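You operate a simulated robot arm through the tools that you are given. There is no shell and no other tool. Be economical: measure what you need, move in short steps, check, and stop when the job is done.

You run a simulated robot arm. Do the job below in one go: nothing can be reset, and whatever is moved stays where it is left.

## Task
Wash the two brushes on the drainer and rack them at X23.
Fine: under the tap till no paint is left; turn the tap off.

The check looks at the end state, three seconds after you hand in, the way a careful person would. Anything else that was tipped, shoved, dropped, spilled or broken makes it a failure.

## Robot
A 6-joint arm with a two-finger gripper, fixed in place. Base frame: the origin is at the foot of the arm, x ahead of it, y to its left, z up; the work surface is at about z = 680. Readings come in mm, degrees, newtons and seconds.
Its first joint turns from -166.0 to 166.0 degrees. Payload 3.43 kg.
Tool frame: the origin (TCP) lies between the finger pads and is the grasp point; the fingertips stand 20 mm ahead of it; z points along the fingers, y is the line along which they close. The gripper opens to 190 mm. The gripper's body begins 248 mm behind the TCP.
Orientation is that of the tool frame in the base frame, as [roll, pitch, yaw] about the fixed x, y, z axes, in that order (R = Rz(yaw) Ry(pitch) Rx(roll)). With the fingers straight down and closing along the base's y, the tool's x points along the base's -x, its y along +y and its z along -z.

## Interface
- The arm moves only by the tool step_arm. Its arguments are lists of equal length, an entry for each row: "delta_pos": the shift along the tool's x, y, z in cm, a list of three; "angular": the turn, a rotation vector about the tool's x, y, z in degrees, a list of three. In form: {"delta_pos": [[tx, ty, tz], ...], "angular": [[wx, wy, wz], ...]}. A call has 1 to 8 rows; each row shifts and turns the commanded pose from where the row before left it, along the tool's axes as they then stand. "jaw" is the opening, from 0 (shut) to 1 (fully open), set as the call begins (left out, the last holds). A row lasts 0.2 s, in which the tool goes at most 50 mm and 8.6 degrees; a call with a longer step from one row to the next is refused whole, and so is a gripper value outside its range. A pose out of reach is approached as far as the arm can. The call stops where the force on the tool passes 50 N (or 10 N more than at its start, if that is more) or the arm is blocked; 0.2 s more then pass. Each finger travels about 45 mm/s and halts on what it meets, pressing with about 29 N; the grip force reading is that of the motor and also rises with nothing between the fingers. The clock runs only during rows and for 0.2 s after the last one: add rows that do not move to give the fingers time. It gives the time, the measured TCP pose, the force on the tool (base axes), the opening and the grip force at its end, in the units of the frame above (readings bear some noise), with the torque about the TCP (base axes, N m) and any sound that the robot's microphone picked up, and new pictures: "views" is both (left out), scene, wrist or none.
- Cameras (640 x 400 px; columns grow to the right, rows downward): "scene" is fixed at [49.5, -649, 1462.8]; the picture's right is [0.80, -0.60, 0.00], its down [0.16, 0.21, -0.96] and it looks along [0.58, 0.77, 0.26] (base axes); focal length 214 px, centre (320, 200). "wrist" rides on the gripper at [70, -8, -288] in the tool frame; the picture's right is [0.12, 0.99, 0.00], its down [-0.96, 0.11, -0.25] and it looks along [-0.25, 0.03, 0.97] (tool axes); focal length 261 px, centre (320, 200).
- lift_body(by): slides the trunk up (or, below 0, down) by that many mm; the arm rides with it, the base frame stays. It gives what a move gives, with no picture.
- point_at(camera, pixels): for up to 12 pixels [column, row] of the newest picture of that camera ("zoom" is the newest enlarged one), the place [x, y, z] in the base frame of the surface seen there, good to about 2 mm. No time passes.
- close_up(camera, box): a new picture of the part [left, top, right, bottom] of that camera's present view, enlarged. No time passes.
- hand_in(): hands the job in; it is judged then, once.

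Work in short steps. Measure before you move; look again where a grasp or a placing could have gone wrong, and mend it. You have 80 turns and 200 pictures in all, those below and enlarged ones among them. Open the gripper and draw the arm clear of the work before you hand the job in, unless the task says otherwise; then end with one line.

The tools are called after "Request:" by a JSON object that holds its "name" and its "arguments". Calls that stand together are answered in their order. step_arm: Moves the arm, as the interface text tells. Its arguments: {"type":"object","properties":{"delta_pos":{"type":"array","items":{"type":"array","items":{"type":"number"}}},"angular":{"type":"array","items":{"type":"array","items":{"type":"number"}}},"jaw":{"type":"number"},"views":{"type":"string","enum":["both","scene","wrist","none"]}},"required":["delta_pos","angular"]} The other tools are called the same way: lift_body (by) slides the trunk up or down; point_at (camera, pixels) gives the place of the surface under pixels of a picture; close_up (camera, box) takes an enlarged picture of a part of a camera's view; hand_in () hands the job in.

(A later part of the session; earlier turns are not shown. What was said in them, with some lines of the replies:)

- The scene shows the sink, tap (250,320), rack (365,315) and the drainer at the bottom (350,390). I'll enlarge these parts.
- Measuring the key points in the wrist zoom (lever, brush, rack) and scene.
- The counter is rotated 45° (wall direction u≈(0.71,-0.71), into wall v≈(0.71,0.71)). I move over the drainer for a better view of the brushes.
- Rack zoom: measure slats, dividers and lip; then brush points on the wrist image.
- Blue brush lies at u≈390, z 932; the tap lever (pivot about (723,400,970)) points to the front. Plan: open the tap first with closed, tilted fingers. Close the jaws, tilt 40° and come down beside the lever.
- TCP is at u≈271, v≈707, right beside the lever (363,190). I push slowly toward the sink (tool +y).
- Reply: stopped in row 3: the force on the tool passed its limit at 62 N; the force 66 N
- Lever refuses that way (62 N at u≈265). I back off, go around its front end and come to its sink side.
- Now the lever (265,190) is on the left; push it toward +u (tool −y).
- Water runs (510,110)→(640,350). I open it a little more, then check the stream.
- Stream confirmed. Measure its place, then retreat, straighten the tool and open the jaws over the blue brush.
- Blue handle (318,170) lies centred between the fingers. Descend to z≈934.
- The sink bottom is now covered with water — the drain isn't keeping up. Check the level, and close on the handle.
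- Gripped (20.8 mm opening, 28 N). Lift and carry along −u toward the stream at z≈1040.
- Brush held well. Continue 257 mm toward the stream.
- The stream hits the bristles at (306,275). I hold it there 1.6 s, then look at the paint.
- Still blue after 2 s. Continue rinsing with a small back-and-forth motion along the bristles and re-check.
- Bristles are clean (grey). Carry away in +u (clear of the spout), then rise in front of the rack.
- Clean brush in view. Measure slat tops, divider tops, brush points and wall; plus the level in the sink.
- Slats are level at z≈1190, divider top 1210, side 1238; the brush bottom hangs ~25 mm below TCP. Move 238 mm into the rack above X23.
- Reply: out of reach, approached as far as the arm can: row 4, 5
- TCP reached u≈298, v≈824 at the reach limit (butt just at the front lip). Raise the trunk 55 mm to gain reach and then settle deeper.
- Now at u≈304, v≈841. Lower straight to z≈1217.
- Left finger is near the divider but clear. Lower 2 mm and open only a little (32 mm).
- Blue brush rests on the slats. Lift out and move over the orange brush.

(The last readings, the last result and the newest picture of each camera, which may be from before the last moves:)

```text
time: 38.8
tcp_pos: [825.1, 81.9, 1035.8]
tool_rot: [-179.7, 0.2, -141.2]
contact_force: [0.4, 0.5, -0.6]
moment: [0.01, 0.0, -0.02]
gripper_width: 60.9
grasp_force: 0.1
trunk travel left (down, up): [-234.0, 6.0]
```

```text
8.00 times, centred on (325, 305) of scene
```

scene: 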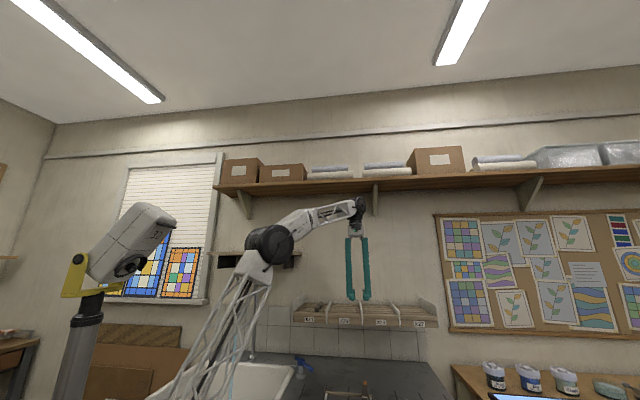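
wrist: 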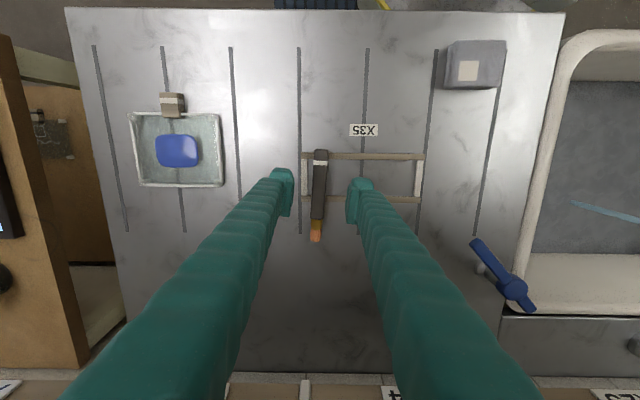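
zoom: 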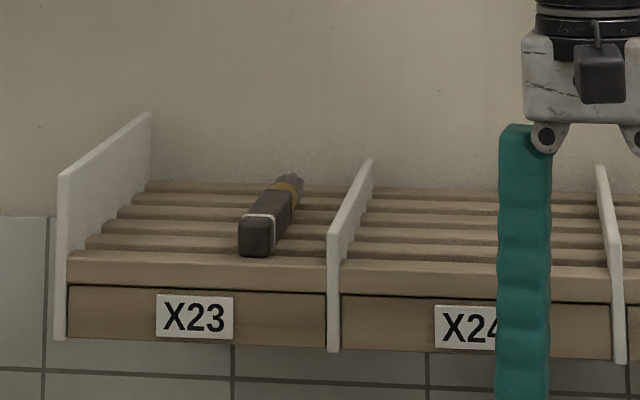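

Blue brush racked. Orange handle (319,185) is centred and aligned; descend to z≈934 and close.

Request:
{"name": "step_arm", "arguments": {"delta_pos": [[0, 0, 4], [0, 0, 4], [0, 0, 2.2], [0, 0, 0]], "angular": [[0, 0, 0], [0, 0, 0], [0, 0, 0], [0, 0, 0]], "views": "wrist"}}

Request:
{"name": "step_arm", "arguments": {"delta_pos": [[0, 0, 0], [0, 0, 0], [0, 0, 0], [0, 0, 0]], "angular": [[0, 0, 0], [0, 0, 0], [0, 0, 0], [0, 0, 0]], "jaw": 0.05, "views": "wrist"}}

```text
time: 39.8
tcp_pos: [828.5, 81.9, 933.7]
tool_rot: [-179.6, 0.2, -141.2]
contact_force: [-0.4, -1.0, 0.6]
moment: [0.03, 0.01, 0.04]
gripper_width: 60.7
grasp_force: 0.2
trunk travel left (down, up): [-234.0, 6.0]
```

wrist: 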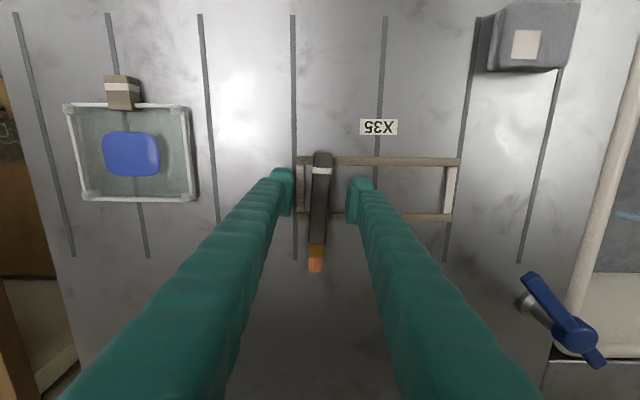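

```text
time: 40.8
tcp_pos: [828.2, 81.5, 933.7]
tool_rot: [-179.7, 0.2, -141.2]
contact_force: [-0.5, -0.2, -0.3]
moment: [-0.03, 0.01, -0.02]
gripper_width: 20.7
grasp_force: 28.7
trunk travel left (down, up): [-234.0, 6.0]
```

wrist: 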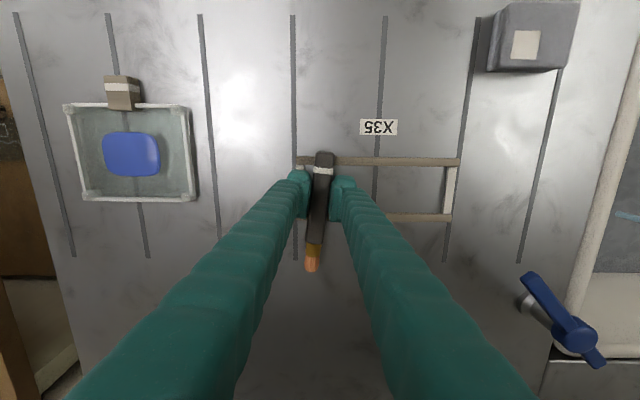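

Gripped. Lift, turn back 6° and carry along −u to the stream.

Request:
{"name": "step_arm", "arguments": {"delta_pos": [[0, 0, -2], [0, 0, -4.5], [0, 0, -4.6], [0, 4, 0], [0, 4.8, 0], [0, 4.8, 0], [0, 4.8, 0], [0, 4.8, 0]], "angular": [[0, 0, 0], [0, 0, 0], [0, 0, -6], [0, 0, 0], [0, 0, 0], [0, 0, 0], [0, 0, 0], [0, 0, 0]], "views": "wrist"}}

Request:
{"name": "point_at", "arguments": {"camera": "wrist", "pixels": [[322, 160], [316, 235], [313, 248], [311, 260], [311, 268]]}}

```text
time: 42.6
tcp_pos: [663.7, 247.3, 1041.5]
tool_rot: [-179.6, 0.2, -135.1]
contact_force: [0.8, -0.3, -0.7]
moment: [0.07, 0.14, 0.01]
gripper_width: 20.7
grasp_force: 29.3
trunk travel left (down, up): [-234.0, 6.0]
```

wrist: 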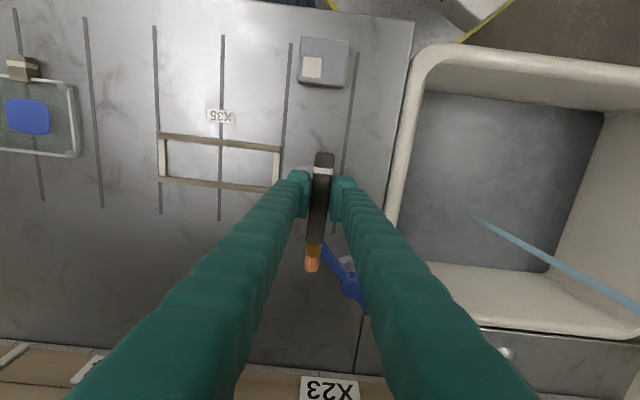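

```text
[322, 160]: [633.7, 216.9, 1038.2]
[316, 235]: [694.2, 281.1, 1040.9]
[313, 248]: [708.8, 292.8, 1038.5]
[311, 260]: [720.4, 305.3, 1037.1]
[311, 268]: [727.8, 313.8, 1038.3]
```

Bristle centre is 80 mm ahead of the TCP; move du −391 to put it in the stream.

Request:
{"name": "step_arm", "arguments": {"delta_pos": [[-0.3, 4.9, 0], [0, 4.9, 0], [0, 4.9, 0], [0, 4.9, 0], [0, 4.9, 0], [0, 4.9, 0], [0, 4.9, 0], [0, 4.8, 0]], "angular": [[0, 0, 0], [0, 0, 0], [0, 0, 0], [0, 0, 0], [0, 0, 0], [0, 0, 0], [0, 0, 0], [0, 0, 0]], "views": "none"}}

Request:
{"name": "close_up", "arguments": {"camera": "wrist", "box": [260, 200, 360, 300]}}

```text
time: 44.4
tcp_pos: [388.2, 525.9, 1042.9]
tool_rot: [-179.6, 0.3, -135.2]
contact_force: [0.6, -0.1, -0.5]
moment: [0.06, 0.13, 0.01]
gripper_width: 20.6
grasp_force: 29.0
trunk travel left (down, up): [-234.0, 6.0]
```

```text
4.00 times, centred on (310, 250) of wrist
```

zoom: 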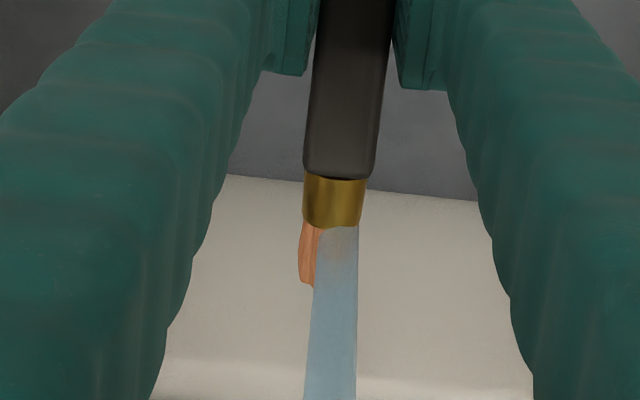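

The stream hits the bristle root slightly right of centre; shift 4 mm to the right (+y) and 6 mm back, and rinse.

Request:
{"name": "step_arm", "arguments": {"delta_pos": [[0.6, 0.4, 0], [0, 0, 0], [0, 0, 0], [0, 0, 0], [0, 0, 0], [0, 0, 0], [0, 0, 0], [0, 0, 0]], "angular": [[0, 0, 0], [0, 0, 0], [0, 0, 0], [0, 0, 0], [0, 0, 0], [0, 0, 0], [0, 0, 0], [0, 0, 0]], "views": "none"}}

Request:
{"name": "step_arm", "arguments": {"delta_pos": [[0, 0, 0], [0, 0, 0], [0, 0, 0], [0, 0, 0], [0, 0, 0], [0, 0, 0], [0, 0, 0], [0, 0, 0]], "angular": [[0, 0, 0], [0, 0, 0], [0, 0, 0], [0, 0, 0], [0, 0, 0], [0, 0, 0], [0, 0, 0], [0, 0, 0]], "views": "wrist"}}

Request:
{"name": "close_up", "arguments": {"camera": "wrist", "box": [260, 200, 360, 300]}}

Request:
{"name": "point_at", "arguments": {"camera": "wrist", "pixels": [[260, 100], [380, 120]]}}

```text
time: 46.2
tcp_pos: [381.3, 525.6, 1041.6]
tool_rot: [-179.6, 0.1, -135.2]
contact_force: [-0.2, 0.1, -1.6]
moment: [-0.03, 0.01, 0.01]
gripper_width: 20.7
grasp_force: 29.1
trunk travel left (down, up): [-234.0, 6.0]
```

```text
time: 48.0
tcp_pos: [382.3, 525.4, 1041.3]
tool_rot: [-179.6, 0.2, -135.2]
contact_force: [0.7, -0.4, -0.3]
moment: [-0.04, 0.0, -0.02]
gripper_width: 20.6
grasp_force: 29.3
trunk travel left (down, up): [-234.0, 6.0]
```

wrist: 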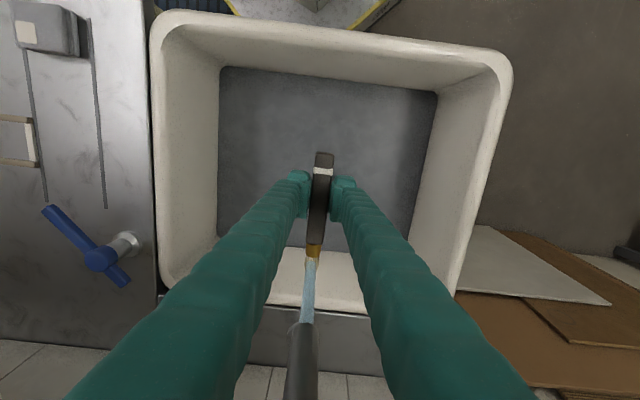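

```text
4.00 times, centred on (310, 250) of wrist
```

zoom: 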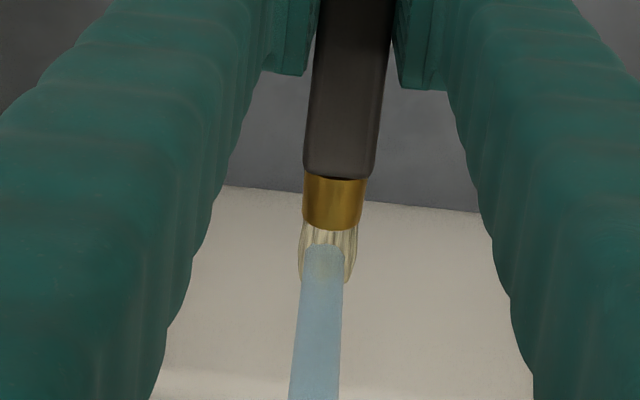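

```text
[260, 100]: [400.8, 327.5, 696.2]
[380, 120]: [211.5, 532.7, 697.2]
```

Bristles are clean. Rinse a bit more, then move away and up before the rack.

Request:
{"name": "step_arm", "arguments": {"delta_pos": [[0, 0, 0], [0, 0, 0], [0, 0, 0], [0, 0, 0], [0, 0, 0], [0.5, -4.9, 0], [0.5, -4.9, 0], [0.5, -4.9, 0]], "angular": [[0, 0, 0], [0, 0, 0], [0, 0, 0], [0, 0, 0], [0, 0, 0], [0, 0, 0], [0, 0, 0], [0, 0, 0]], "views": "none"}}

Request:
{"name": "step_arm", "arguments": {"delta_pos": [[0.5, -4.9, 0], [0.5, -4.9, 0], [0, -4.9, 0], [0, -4.4, -2], [0, 0, -4.9], [0, 0, -4.9], [0, 0, -4.9], [0, 0, -4.9]], "angular": [[0, 0, 0], [0, 0, 0], [0, 0, 0], [0, 0, 0], [0, 0, 0], [0, 0, 0], [0, 0, 0], [0, 0, 0]], "views": "none"}}

Request:
{"name": "step_arm", "arguments": {"delta_pos": [[0, 0, -2.5], [0, 0, 0]], "angular": [[0, 0, 0], [0, 0, 0]]}}

```text
time: 49.8
tcp_pos: [472.5, 407.7, 1041.7]
tool_rot: [-179.7, 0.2, -135.2]
contact_force: [-0.5, 1.1, -0.9]
moment: [-0.08, -0.08, 0.04]
gripper_width: 20.8
grasp_force: 28.9
trunk travel left (down, up): [-234.0, 6.0]
```

```text
time: 51.6
tcp_pos: [603.4, 267.8, 1260.0]
tool_rot: [-179.6, 0.2, -135.2]
contact_force: [0.0, -0.2, -1.8]
moment: [-0.03, 0.05, 0.0]
gripper_width: 20.6
grasp_force: 29.1
trunk travel left (down, up): [-234.0, 6.0]
```

```text
time: 52.2
tcp_pos: [602.8, 267.7, 1284.6]
tool_rot: [-179.6, 0.1, -135.2]
contact_force: [0.3, -0.7, -0.1]
moment: [0.0, 0.02, 0.0]
gripper_width: 20.6
grasp_force: 29.0
trunk travel left (down, up): [-234.0, 6.0]
```

scene: 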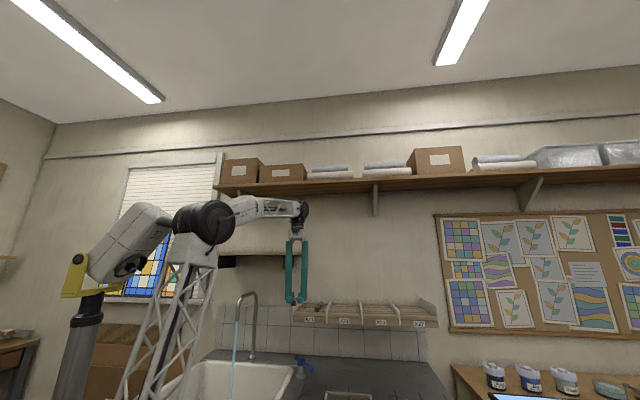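
wrist: 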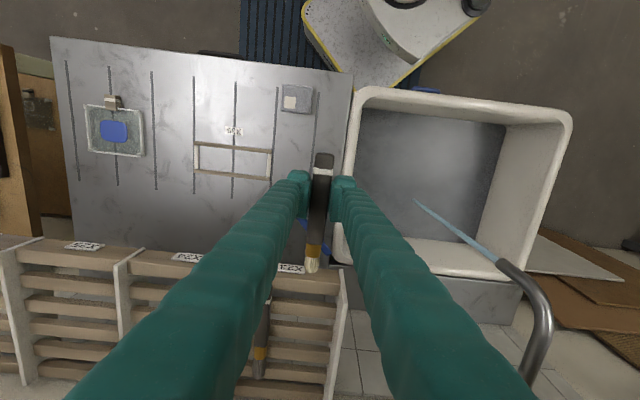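

TCP at u≈237, v≈616. Go 222 mm into the rack and lower partially.

Request:
{"name": "step_arm", "arguments": {"delta_pos": [[-4.44, -0.12, 0], [-4.44, -0.12, 0], [-4.44, -0.12, 0], [-4.44, -0.12, 0], [-4.44, -0.12, 0], [0, 0, 2], [0, 0, 2], [0, 0, 0]], "angular": [[0, 0, 0], [0, 0, 0], [0, 0, 0], [0, 0, 0], [0, 0, 0], [0, 0, 0], [0, 0, 0], [0, 0, 0]], "views": "wrist"}}

Request:
{"name": "close_up", "arguments": {"camera": "scene", "box": [285, 280, 365, 330]}}

```text
time: 54.0
tcp_pos: [763.7, 419.0, 1244.0]
tool_rot: [-179.7, 0.2, -135.2]
contact_force: [-0.2, -0.8, -1.0]
moment: [0.0, -0.01, 0.01]
gripper_width: 20.4
grasp_force: 28.9
trunk travel left (down, up): [-234.0, 6.0]
```

wrist: 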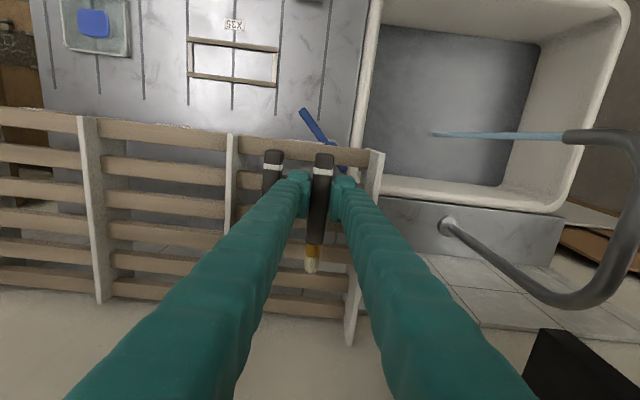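

```text
8.00 times, centred on (325, 305) of scene
```

zoom: 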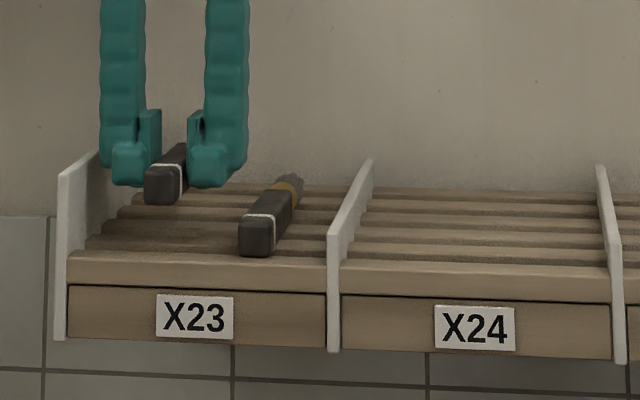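

Clear on both sides. Lower to z≈1215 and check.

Request:
{"name": "step_arm", "arguments": {"delta_pos": [[0, 0, 1.2], [0, 0, 1], [0, 0, 0.7], [0, 0, 0]], "angular": [[0, 0, 0], [0, 0, 0], [0, 0, 0], [0, 0, 0]], "views": "none"}}

Request:
{"name": "close_up", "arguments": {"camera": "scene", "box": [285, 280, 365, 330]}}

```text
time: 55.0
tcp_pos: [762.6, 420.5, 1214.8]
tool_rot: [-179.6, 0.2, -135.2]
contact_force: [0.0, 0.7, -1.4]
moment: [-0.01, 0.01, -0.01]
gripper_width: 21.0
grasp_force: 28.2
trunk travel left (down, up): [-234.0, 6.0]
```

```text
8.00 times, centred on (325, 305) of scene
```

zoom: 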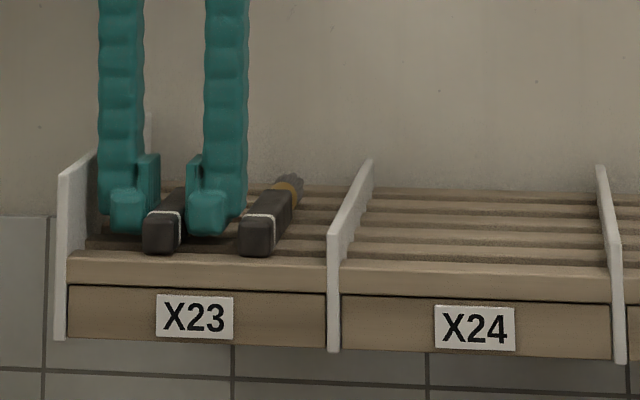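

Brush is at slat level. Open slightly (about 29 mm) and lift straight up.

Request:
{"name": "step_arm", "arguments": {"delta_pos": [[0, 0, 0], [0, 0, 0], [0, 0, 0]], "angular": [[0, 0, 0], [0, 0, 0], [0, 0, 0]], "jaw": 0.155, "views": "none"}}

Request:
{"name": "step_arm", "arguments": {"delta_pos": [[0, 0, -1], [0, 0, -3], [0, 0, -4], [4.9, 0, 0], [4.9, 0, 0], [4.9, 0, 0], [4.9, 0, 0]], "angular": [[0, 0, 0], [0, 0, 0], [0, 0, 0], [0, 0, 0], [0, 0, 0], [0, 0, 0], [0, 0, 0]]}}

Request:
{"name": "close_up", "arguments": {"camera": "scene", "box": [285, 280, 365, 330]}}

```text
time: 55.8
tcp_pos: [762.4, 421.1, 1215.1]
tool_rot: [-179.6, 0.1, -135.2]
contact_force: [-0.4, 0.7, 0.1]
moment: [0.0, -0.01, 0.01]
gripper_width: 29.4
grasp_force: 0.0
trunk travel left (down, up): [-234.0, 6.0]
```

```text
time: 57.4
tcp_pos: [624.2, 282.8, 1294.2]
tool_rot: [-179.6, 0.1, -135.2]
contact_force: [0.4, 0.1, -1.4]
moment: [-0.17, 0.19, -0.03]
gripper_width: 29.6
grasp_force: 0.1
trunk travel left (down, up): [-234.0, 6.0]
```

scene: 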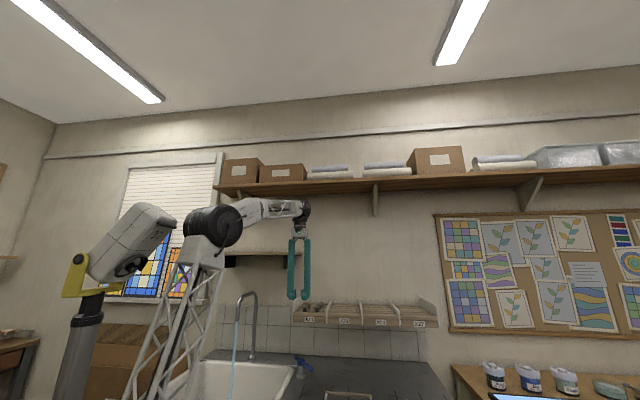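
wrist: 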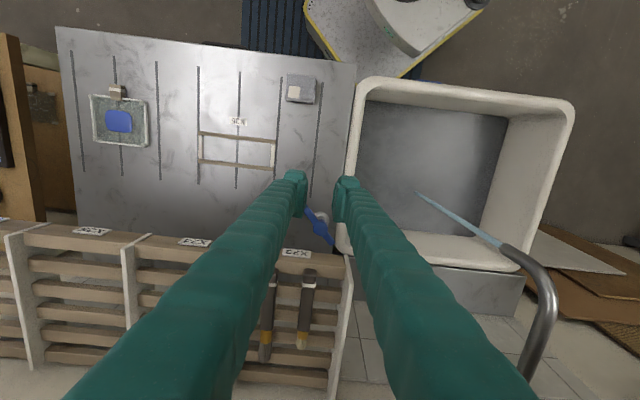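

```text
8.00 times, centred on (325, 305) of scene
```

zoom: 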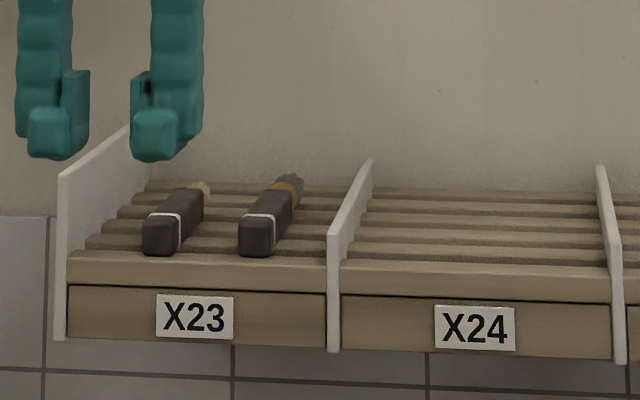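

Both racked. Check the bristles and measure the lever's present position.

Request:
{"name": "close_up", "arguments": {"camera": "wrist", "box": [240, 190, 360, 370]}}

Request:
{"name": "point_at", "arguments": {"camera": "wrist", "pixels": [[309, 211], [322, 231], [332, 244], [440, 170], [480, 200]]}}

Request:
{"name": "close_up", "arguments": {"camera": "scene", "box": [260, 340, 340, 400]}}

Request:
{"name": "point_at", "arguments": {"camera": "zoom", "pixels": [[390, 200], [350, 160], [320, 130], [370, 180]]}}

```text
2.22 times, centred on (300, 280) of wrist
```

zoom: 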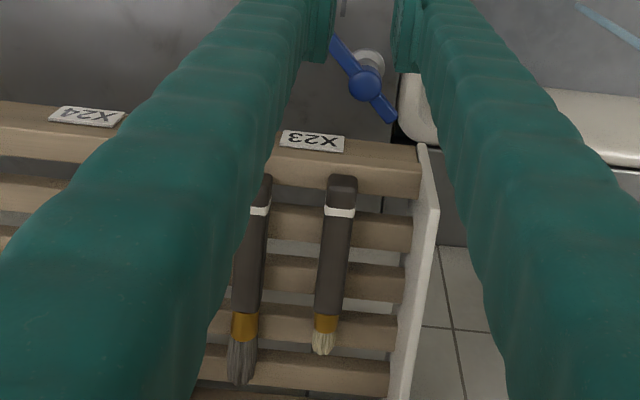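

```text
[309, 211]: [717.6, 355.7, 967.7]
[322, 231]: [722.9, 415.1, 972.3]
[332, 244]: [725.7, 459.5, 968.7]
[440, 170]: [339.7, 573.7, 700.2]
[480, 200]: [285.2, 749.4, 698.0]
```

```text
6.67 times, centred on (300, 370) of scene
```

zoom: 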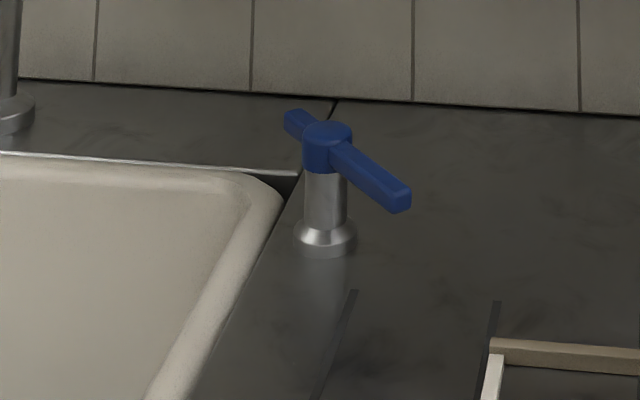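

```text
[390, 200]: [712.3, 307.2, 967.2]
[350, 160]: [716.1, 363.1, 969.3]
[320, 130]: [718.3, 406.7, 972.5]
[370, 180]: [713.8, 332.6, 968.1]
```

Lever tip now at about (713,305), i.e. u≈290. Position tilted closed fingers on its +u side.

Request:
{"name": "step_arm", "arguments": {"delta_pos": [[1.7, -3.5, 0], [1.7, -3.5, 0], [1.7, -3.5, 0], [0, 0, 0], [0, 0, 0], [0, 0, 0], [0, 0, 0], [0, 0, 0]], "angular": [[0, 0, 0], [0, 0, 0], [0, 0, 0], [0, -8, 0], [0, -8, 0], [0, -8, 0], [0, -8, 0], [0, -8, 0]], "jaw": 0, "views": "none"}}

Request:
{"name": "step_arm", "arguments": {"delta_pos": [[1.83, 0, 4.51], [1.83, 0, 4.51], [1.83, 0, 4.51], [1.83, 0, 4.51], [1.83, 0, 4.51], [1.83, 0, 4.51], [1.83, 0, 4.51], [0, 0, 0]], "angular": [[0, 0, 0], [0, 0, 0], [0, 0, 0], [0, 0, 0], [0, 0, 0], [0, 0, 0], [0, 0, 0], [0, 0, 0]], "views": "wrist"}}

```text
time: 59.2
tcp_pos: [662.3, 172.5, 1295.8]
tool_rot: [-179.5, 40.4, -134.9]
contact_force: [0.9, 0.3, 0.3]
moment: [0.02, 0.08, 0.08]
gripper_width: 0.0
grasp_force: 28.7
trunk travel left (down, up): [-234.0, 6.0]
```

```text
time: 61.0
tcp_pos: [740.9, 245.9, 970.4]
tool_rot: [-179.5, 40.2, -134.9]
contact_force: [-0.4, -0.2, 0.4]
moment: [0.01, -0.01, -0.01]
gripper_width: 0.0
grasp_force: 28.8
trunk travel left (down, up): [-234.0, 6.0]
```

wrist: 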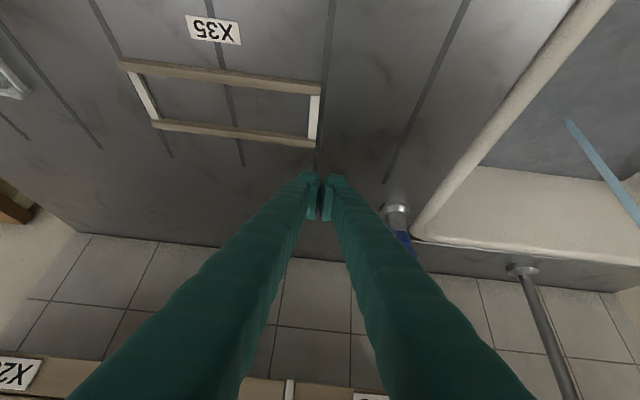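

No contact yet. Push toward −u in small rows.

Request:
{"name": "step_arm", "arguments": {"delta_pos": [[0, 1.5, 0], [0, 1.2, 0], [0, 1, 0], [0, 1, 0], [0, 1, 0], [0, 0.8, 0], [0, 0.6, 0]], "angular": [[0, 0, 0], [0, 0, 0], [0, 0, 0], [0, 0, 0], [0, 0, 0], [0, 0, 0], [0, 0, 0]]}}

```text
time: 62.1
tcp_pos: [704.4, 274.9, 972.9]
tool_rot: [-179.0, 40.3, -134.9]
contact_force: [-9.0, -71.7, 11.9]
moment: [0.09, 0.64, -0.26]
gripper_width: 0.1
grasp_force: 28.6
trunk travel left (down, up): [-234.0, 6.0]
stopped in row 5: the force on the tool passed its limit at 58 N (the readings are from after the stop); the commanded pose is now the measured one
```

scene: 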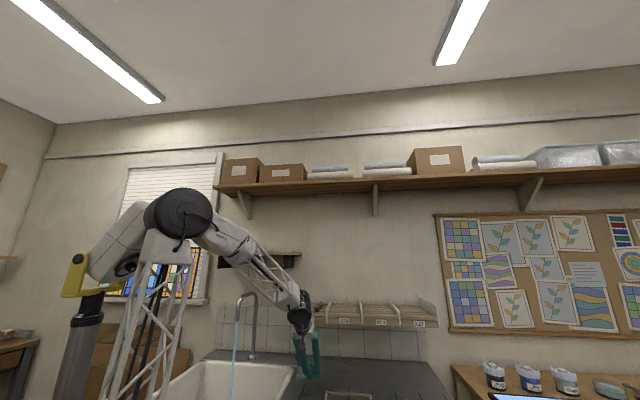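
wrist: 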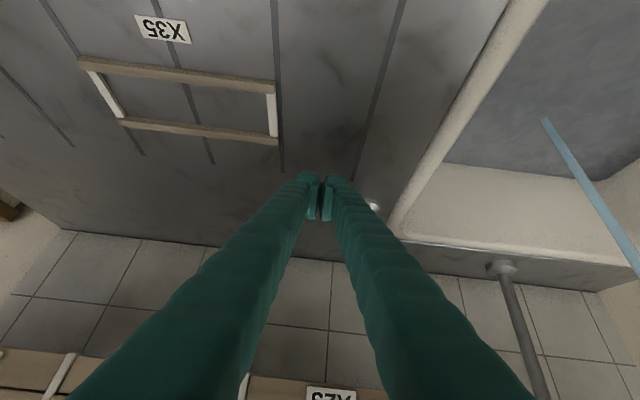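

The reaction is along the lever (I pressed on its end). I need its back-right side: back off in +u, advance to v≈768, under the rack.

Request:
{"name": "step_arm", "arguments": {"delta_pos": [[0, -2.3, 0], [0, -2.3, 0], [-2.91, 0, 2.44], [-2.91, 0, 2.44], [0, 0, 0]], "angular": [[0, 0, 0], [0, 0, 0], [0, 0, 0], [0, 0, 0], [0, 0, 0]]}}

Request:
{"name": "close_up", "arguments": {"camera": "scene", "box": [260, 330, 350, 400]}}

```text
time: 63.3
tcp_pos: [788.2, 299.4, 970.2]
tool_rot: [-179.2, 40.1, -134.7]
contact_force: [-0.1, 0.3, 0.1]
moment: [-0.01, 0.03, -0.03]
gripper_width: 0.4
grasp_force: 28.8
trunk travel left (down, up): [-234.0, 6.0]
```

scene: 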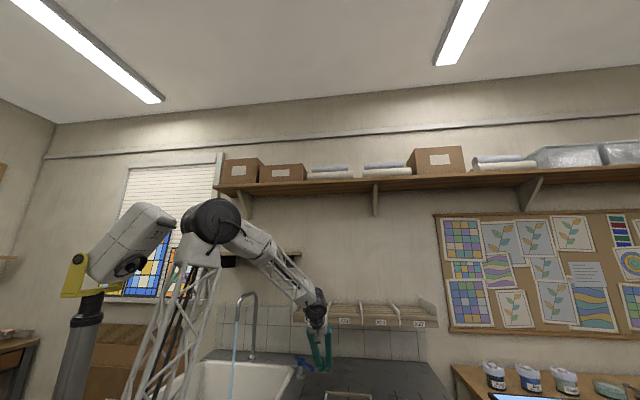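
wrist: 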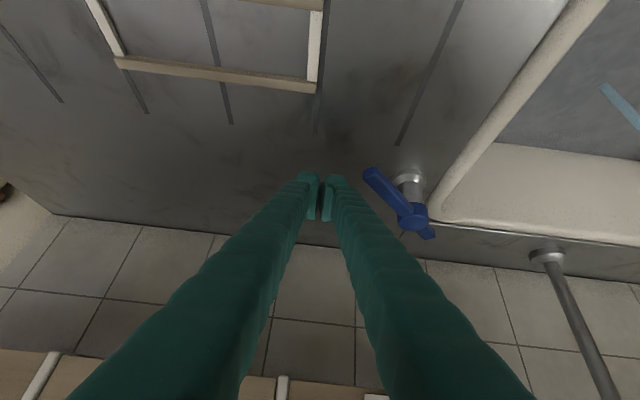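

```text
5.71 times, centred on (305, 365) of scene
```

zoom: 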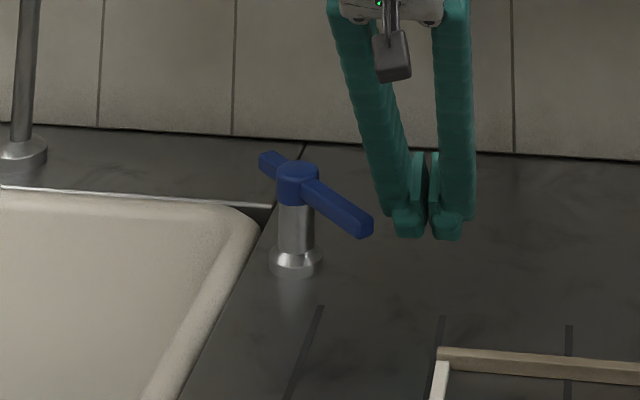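

Now the fingers are behind the lever's right side. Push −u, then diagonally (−u,−v).

Request:
{"name": "step_arm", "arguments": {"delta_pos": [[0, 2, 0], [0, 1.2, 0], [0.3, 1, -0.25], [0.61, 0.9, -0.51], [0.61, 0.9, -0.51], [0.61, 0.9, -0.51]], "angular": [[0, 0, 0], [0, 0, 0], [0, 0, 0], [0, 0, 0], [0, 0, 0], [0, 0, 0]], "views": "wrist"}}

```text
time: 64.7
tcp_pos: [721.6, 330.5, 970.3]
tool_rot: [-179.3, 40.0, -134.6]
contact_force: [-0.1, 0.4, 0.5]
moment: [0.03, 0.0, 0.01]
gripper_width: 0.1
grasp_force: 28.9
trunk travel left (down, up): [-234.0, 6.0]
```

wrist: 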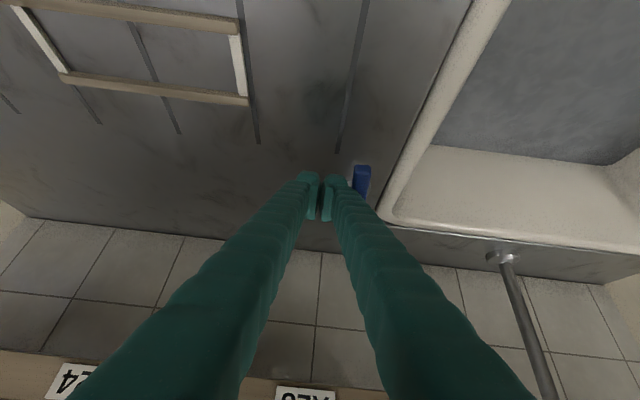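

The stream has stopped. Press a little more to the stop to be sure it is fully off.

Request:
{"name": "step_arm", "arguments": {"delta_pos": [[0.4, 0.5, -0.3], [0, 0.5, 0], [0, 0.4, 0]], "angular": [[0, 0, 0], [0, 0, 0], [0, 0, 0]], "views": "none"}}

Request:
{"name": "step_arm", "arguments": {"delta_pos": [[0, -2, 0], [0, -3, 0], [0, 0, -4.5], [0, 0, -4.5], [0, 0, -4.5], [0, 0, -4.5]], "angular": [[0, 0, 0], [0, 0, 0], [0, 0, 0], [0, 0, 0], [0, 0, 0], [0, 0, 0]]}}

Request:
{"name": "close_up", "arguments": {"camera": "scene", "box": [220, 280, 360, 400]}}

```text
time: 65.5
tcp_pos: [710.3, 334.9, 971.1]
tool_rot: [-179.0, 40.4, -134.9]
contact_force: [20.3, -34.1, -6.7]
moment: [-0.18, -0.29, 1.03]
gripper_width: 0.0
grasp_force: 29.0
trunk travel left (down, up): [-234.0, 6.0]
```

```text
time: 66.9
tcp_pos: [658.5, 221.5, 1107.8]
tool_rot: [-179.4, 40.1, -134.7]
contact_force: [0.5, 0.1, -1.2]
moment: [0.06, 0.09, 0.05]
gripper_width: 0.0
grasp_force: 28.9
trunk travel left (down, up): [-234.0, 6.0]
```

scene: 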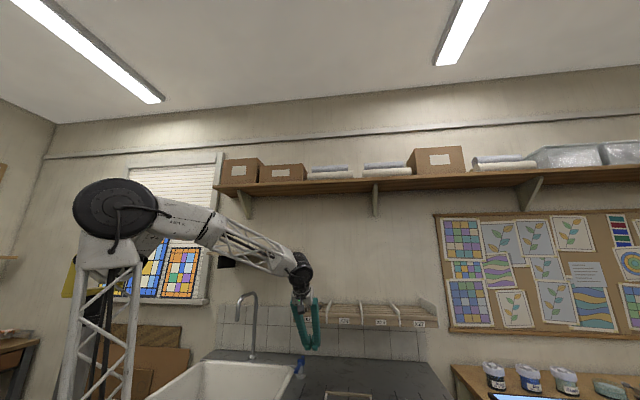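
wrist: 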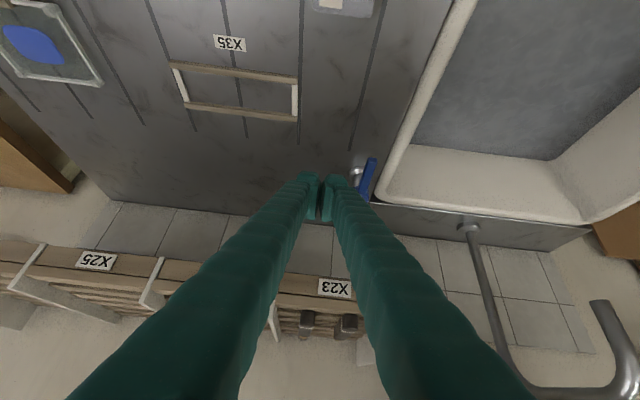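

```text
3.33 times, centred on (290, 340) of scene
```

zoom: 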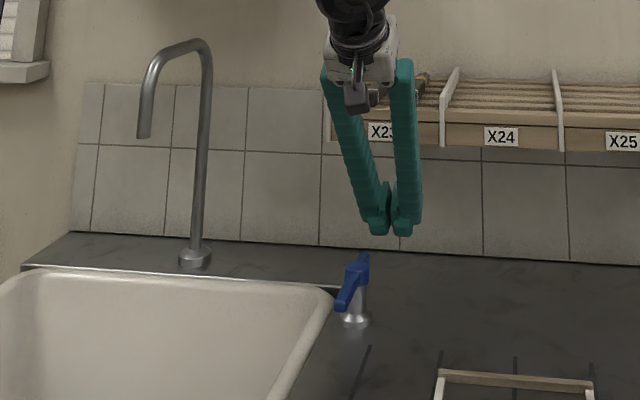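

Tap is off, lever at its stop. Draw back further, open the gripper and take a last look at the rack.

Request:
{"name": "step_arm", "arguments": {"delta_pos": [[0, 0, -4.8], [0, 0, -4.8], [0, 0, -4.8], [0, 0, -4.8], [0, 0, 0], [0, 0, 0], [0, 0, 0], [0, 0, 0]], "angular": [[0, 0, 0], [0, 0, 0], [0, 0, 0], [0, 0, 0], [0, 8, 0], [0, 8, 0], [0, 8, 0], [0, 8, 0]], "jaw": 0.6}}

Request:
{"name": "close_up", "arguments": {"camera": "scene", "box": [280, 280, 360, 330]}}

Request:
{"name": "close_up", "arguments": {"camera": "wrist", "box": [220, 200, 420, 400]}}

```text
time: 68.7
tcp_pos: [567.6, 133.9, 1255.5]
tool_rot: [-179.2, 8.1, -135.1]
contact_force: [-2.7, 0.0, 0.7]
moment: [0.13, -0.26, 0.01]
gripper_width: 114.1
grasp_force: 0.1
trunk travel left (down, up): [-234.0, 6.0]
```

scene: 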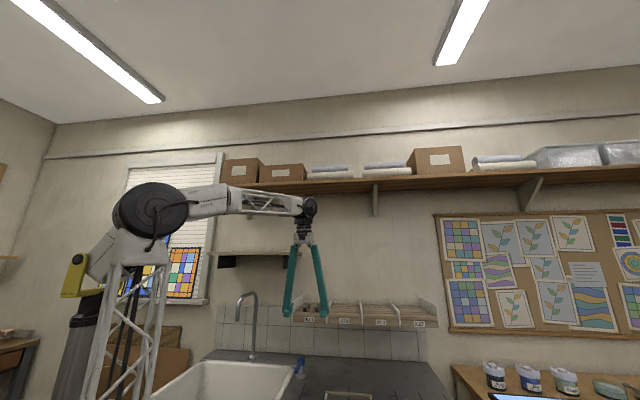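
wrist: 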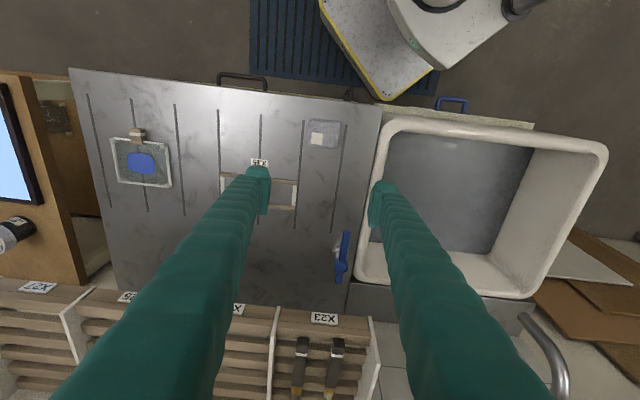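

```text
8.00 times, centred on (320, 305) of scene
```

zoom: 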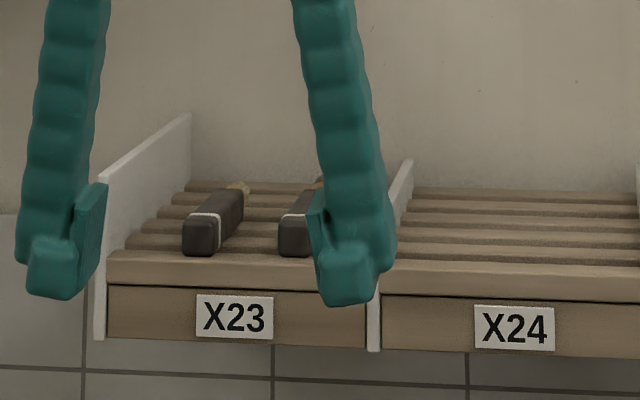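

```text
2.00 times, centred on (320, 300) of wrist
```

zoom: 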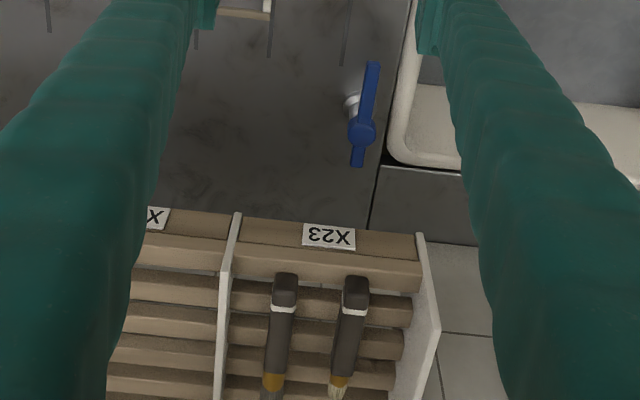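

Both brushes lie clean in X23, the tap is off, nothing else was moved, and the arm is clear with its gripper open. Handing in.

Request:
{"name": "hand_in", "arguments": {}}

```text
The job is handed in.
```

Both brushes were washed until no paint showed on the sides I could see, and are racked at X23. The tap is off; about 2 cm of water was left standing in the sink when I finished because it drains slowly.
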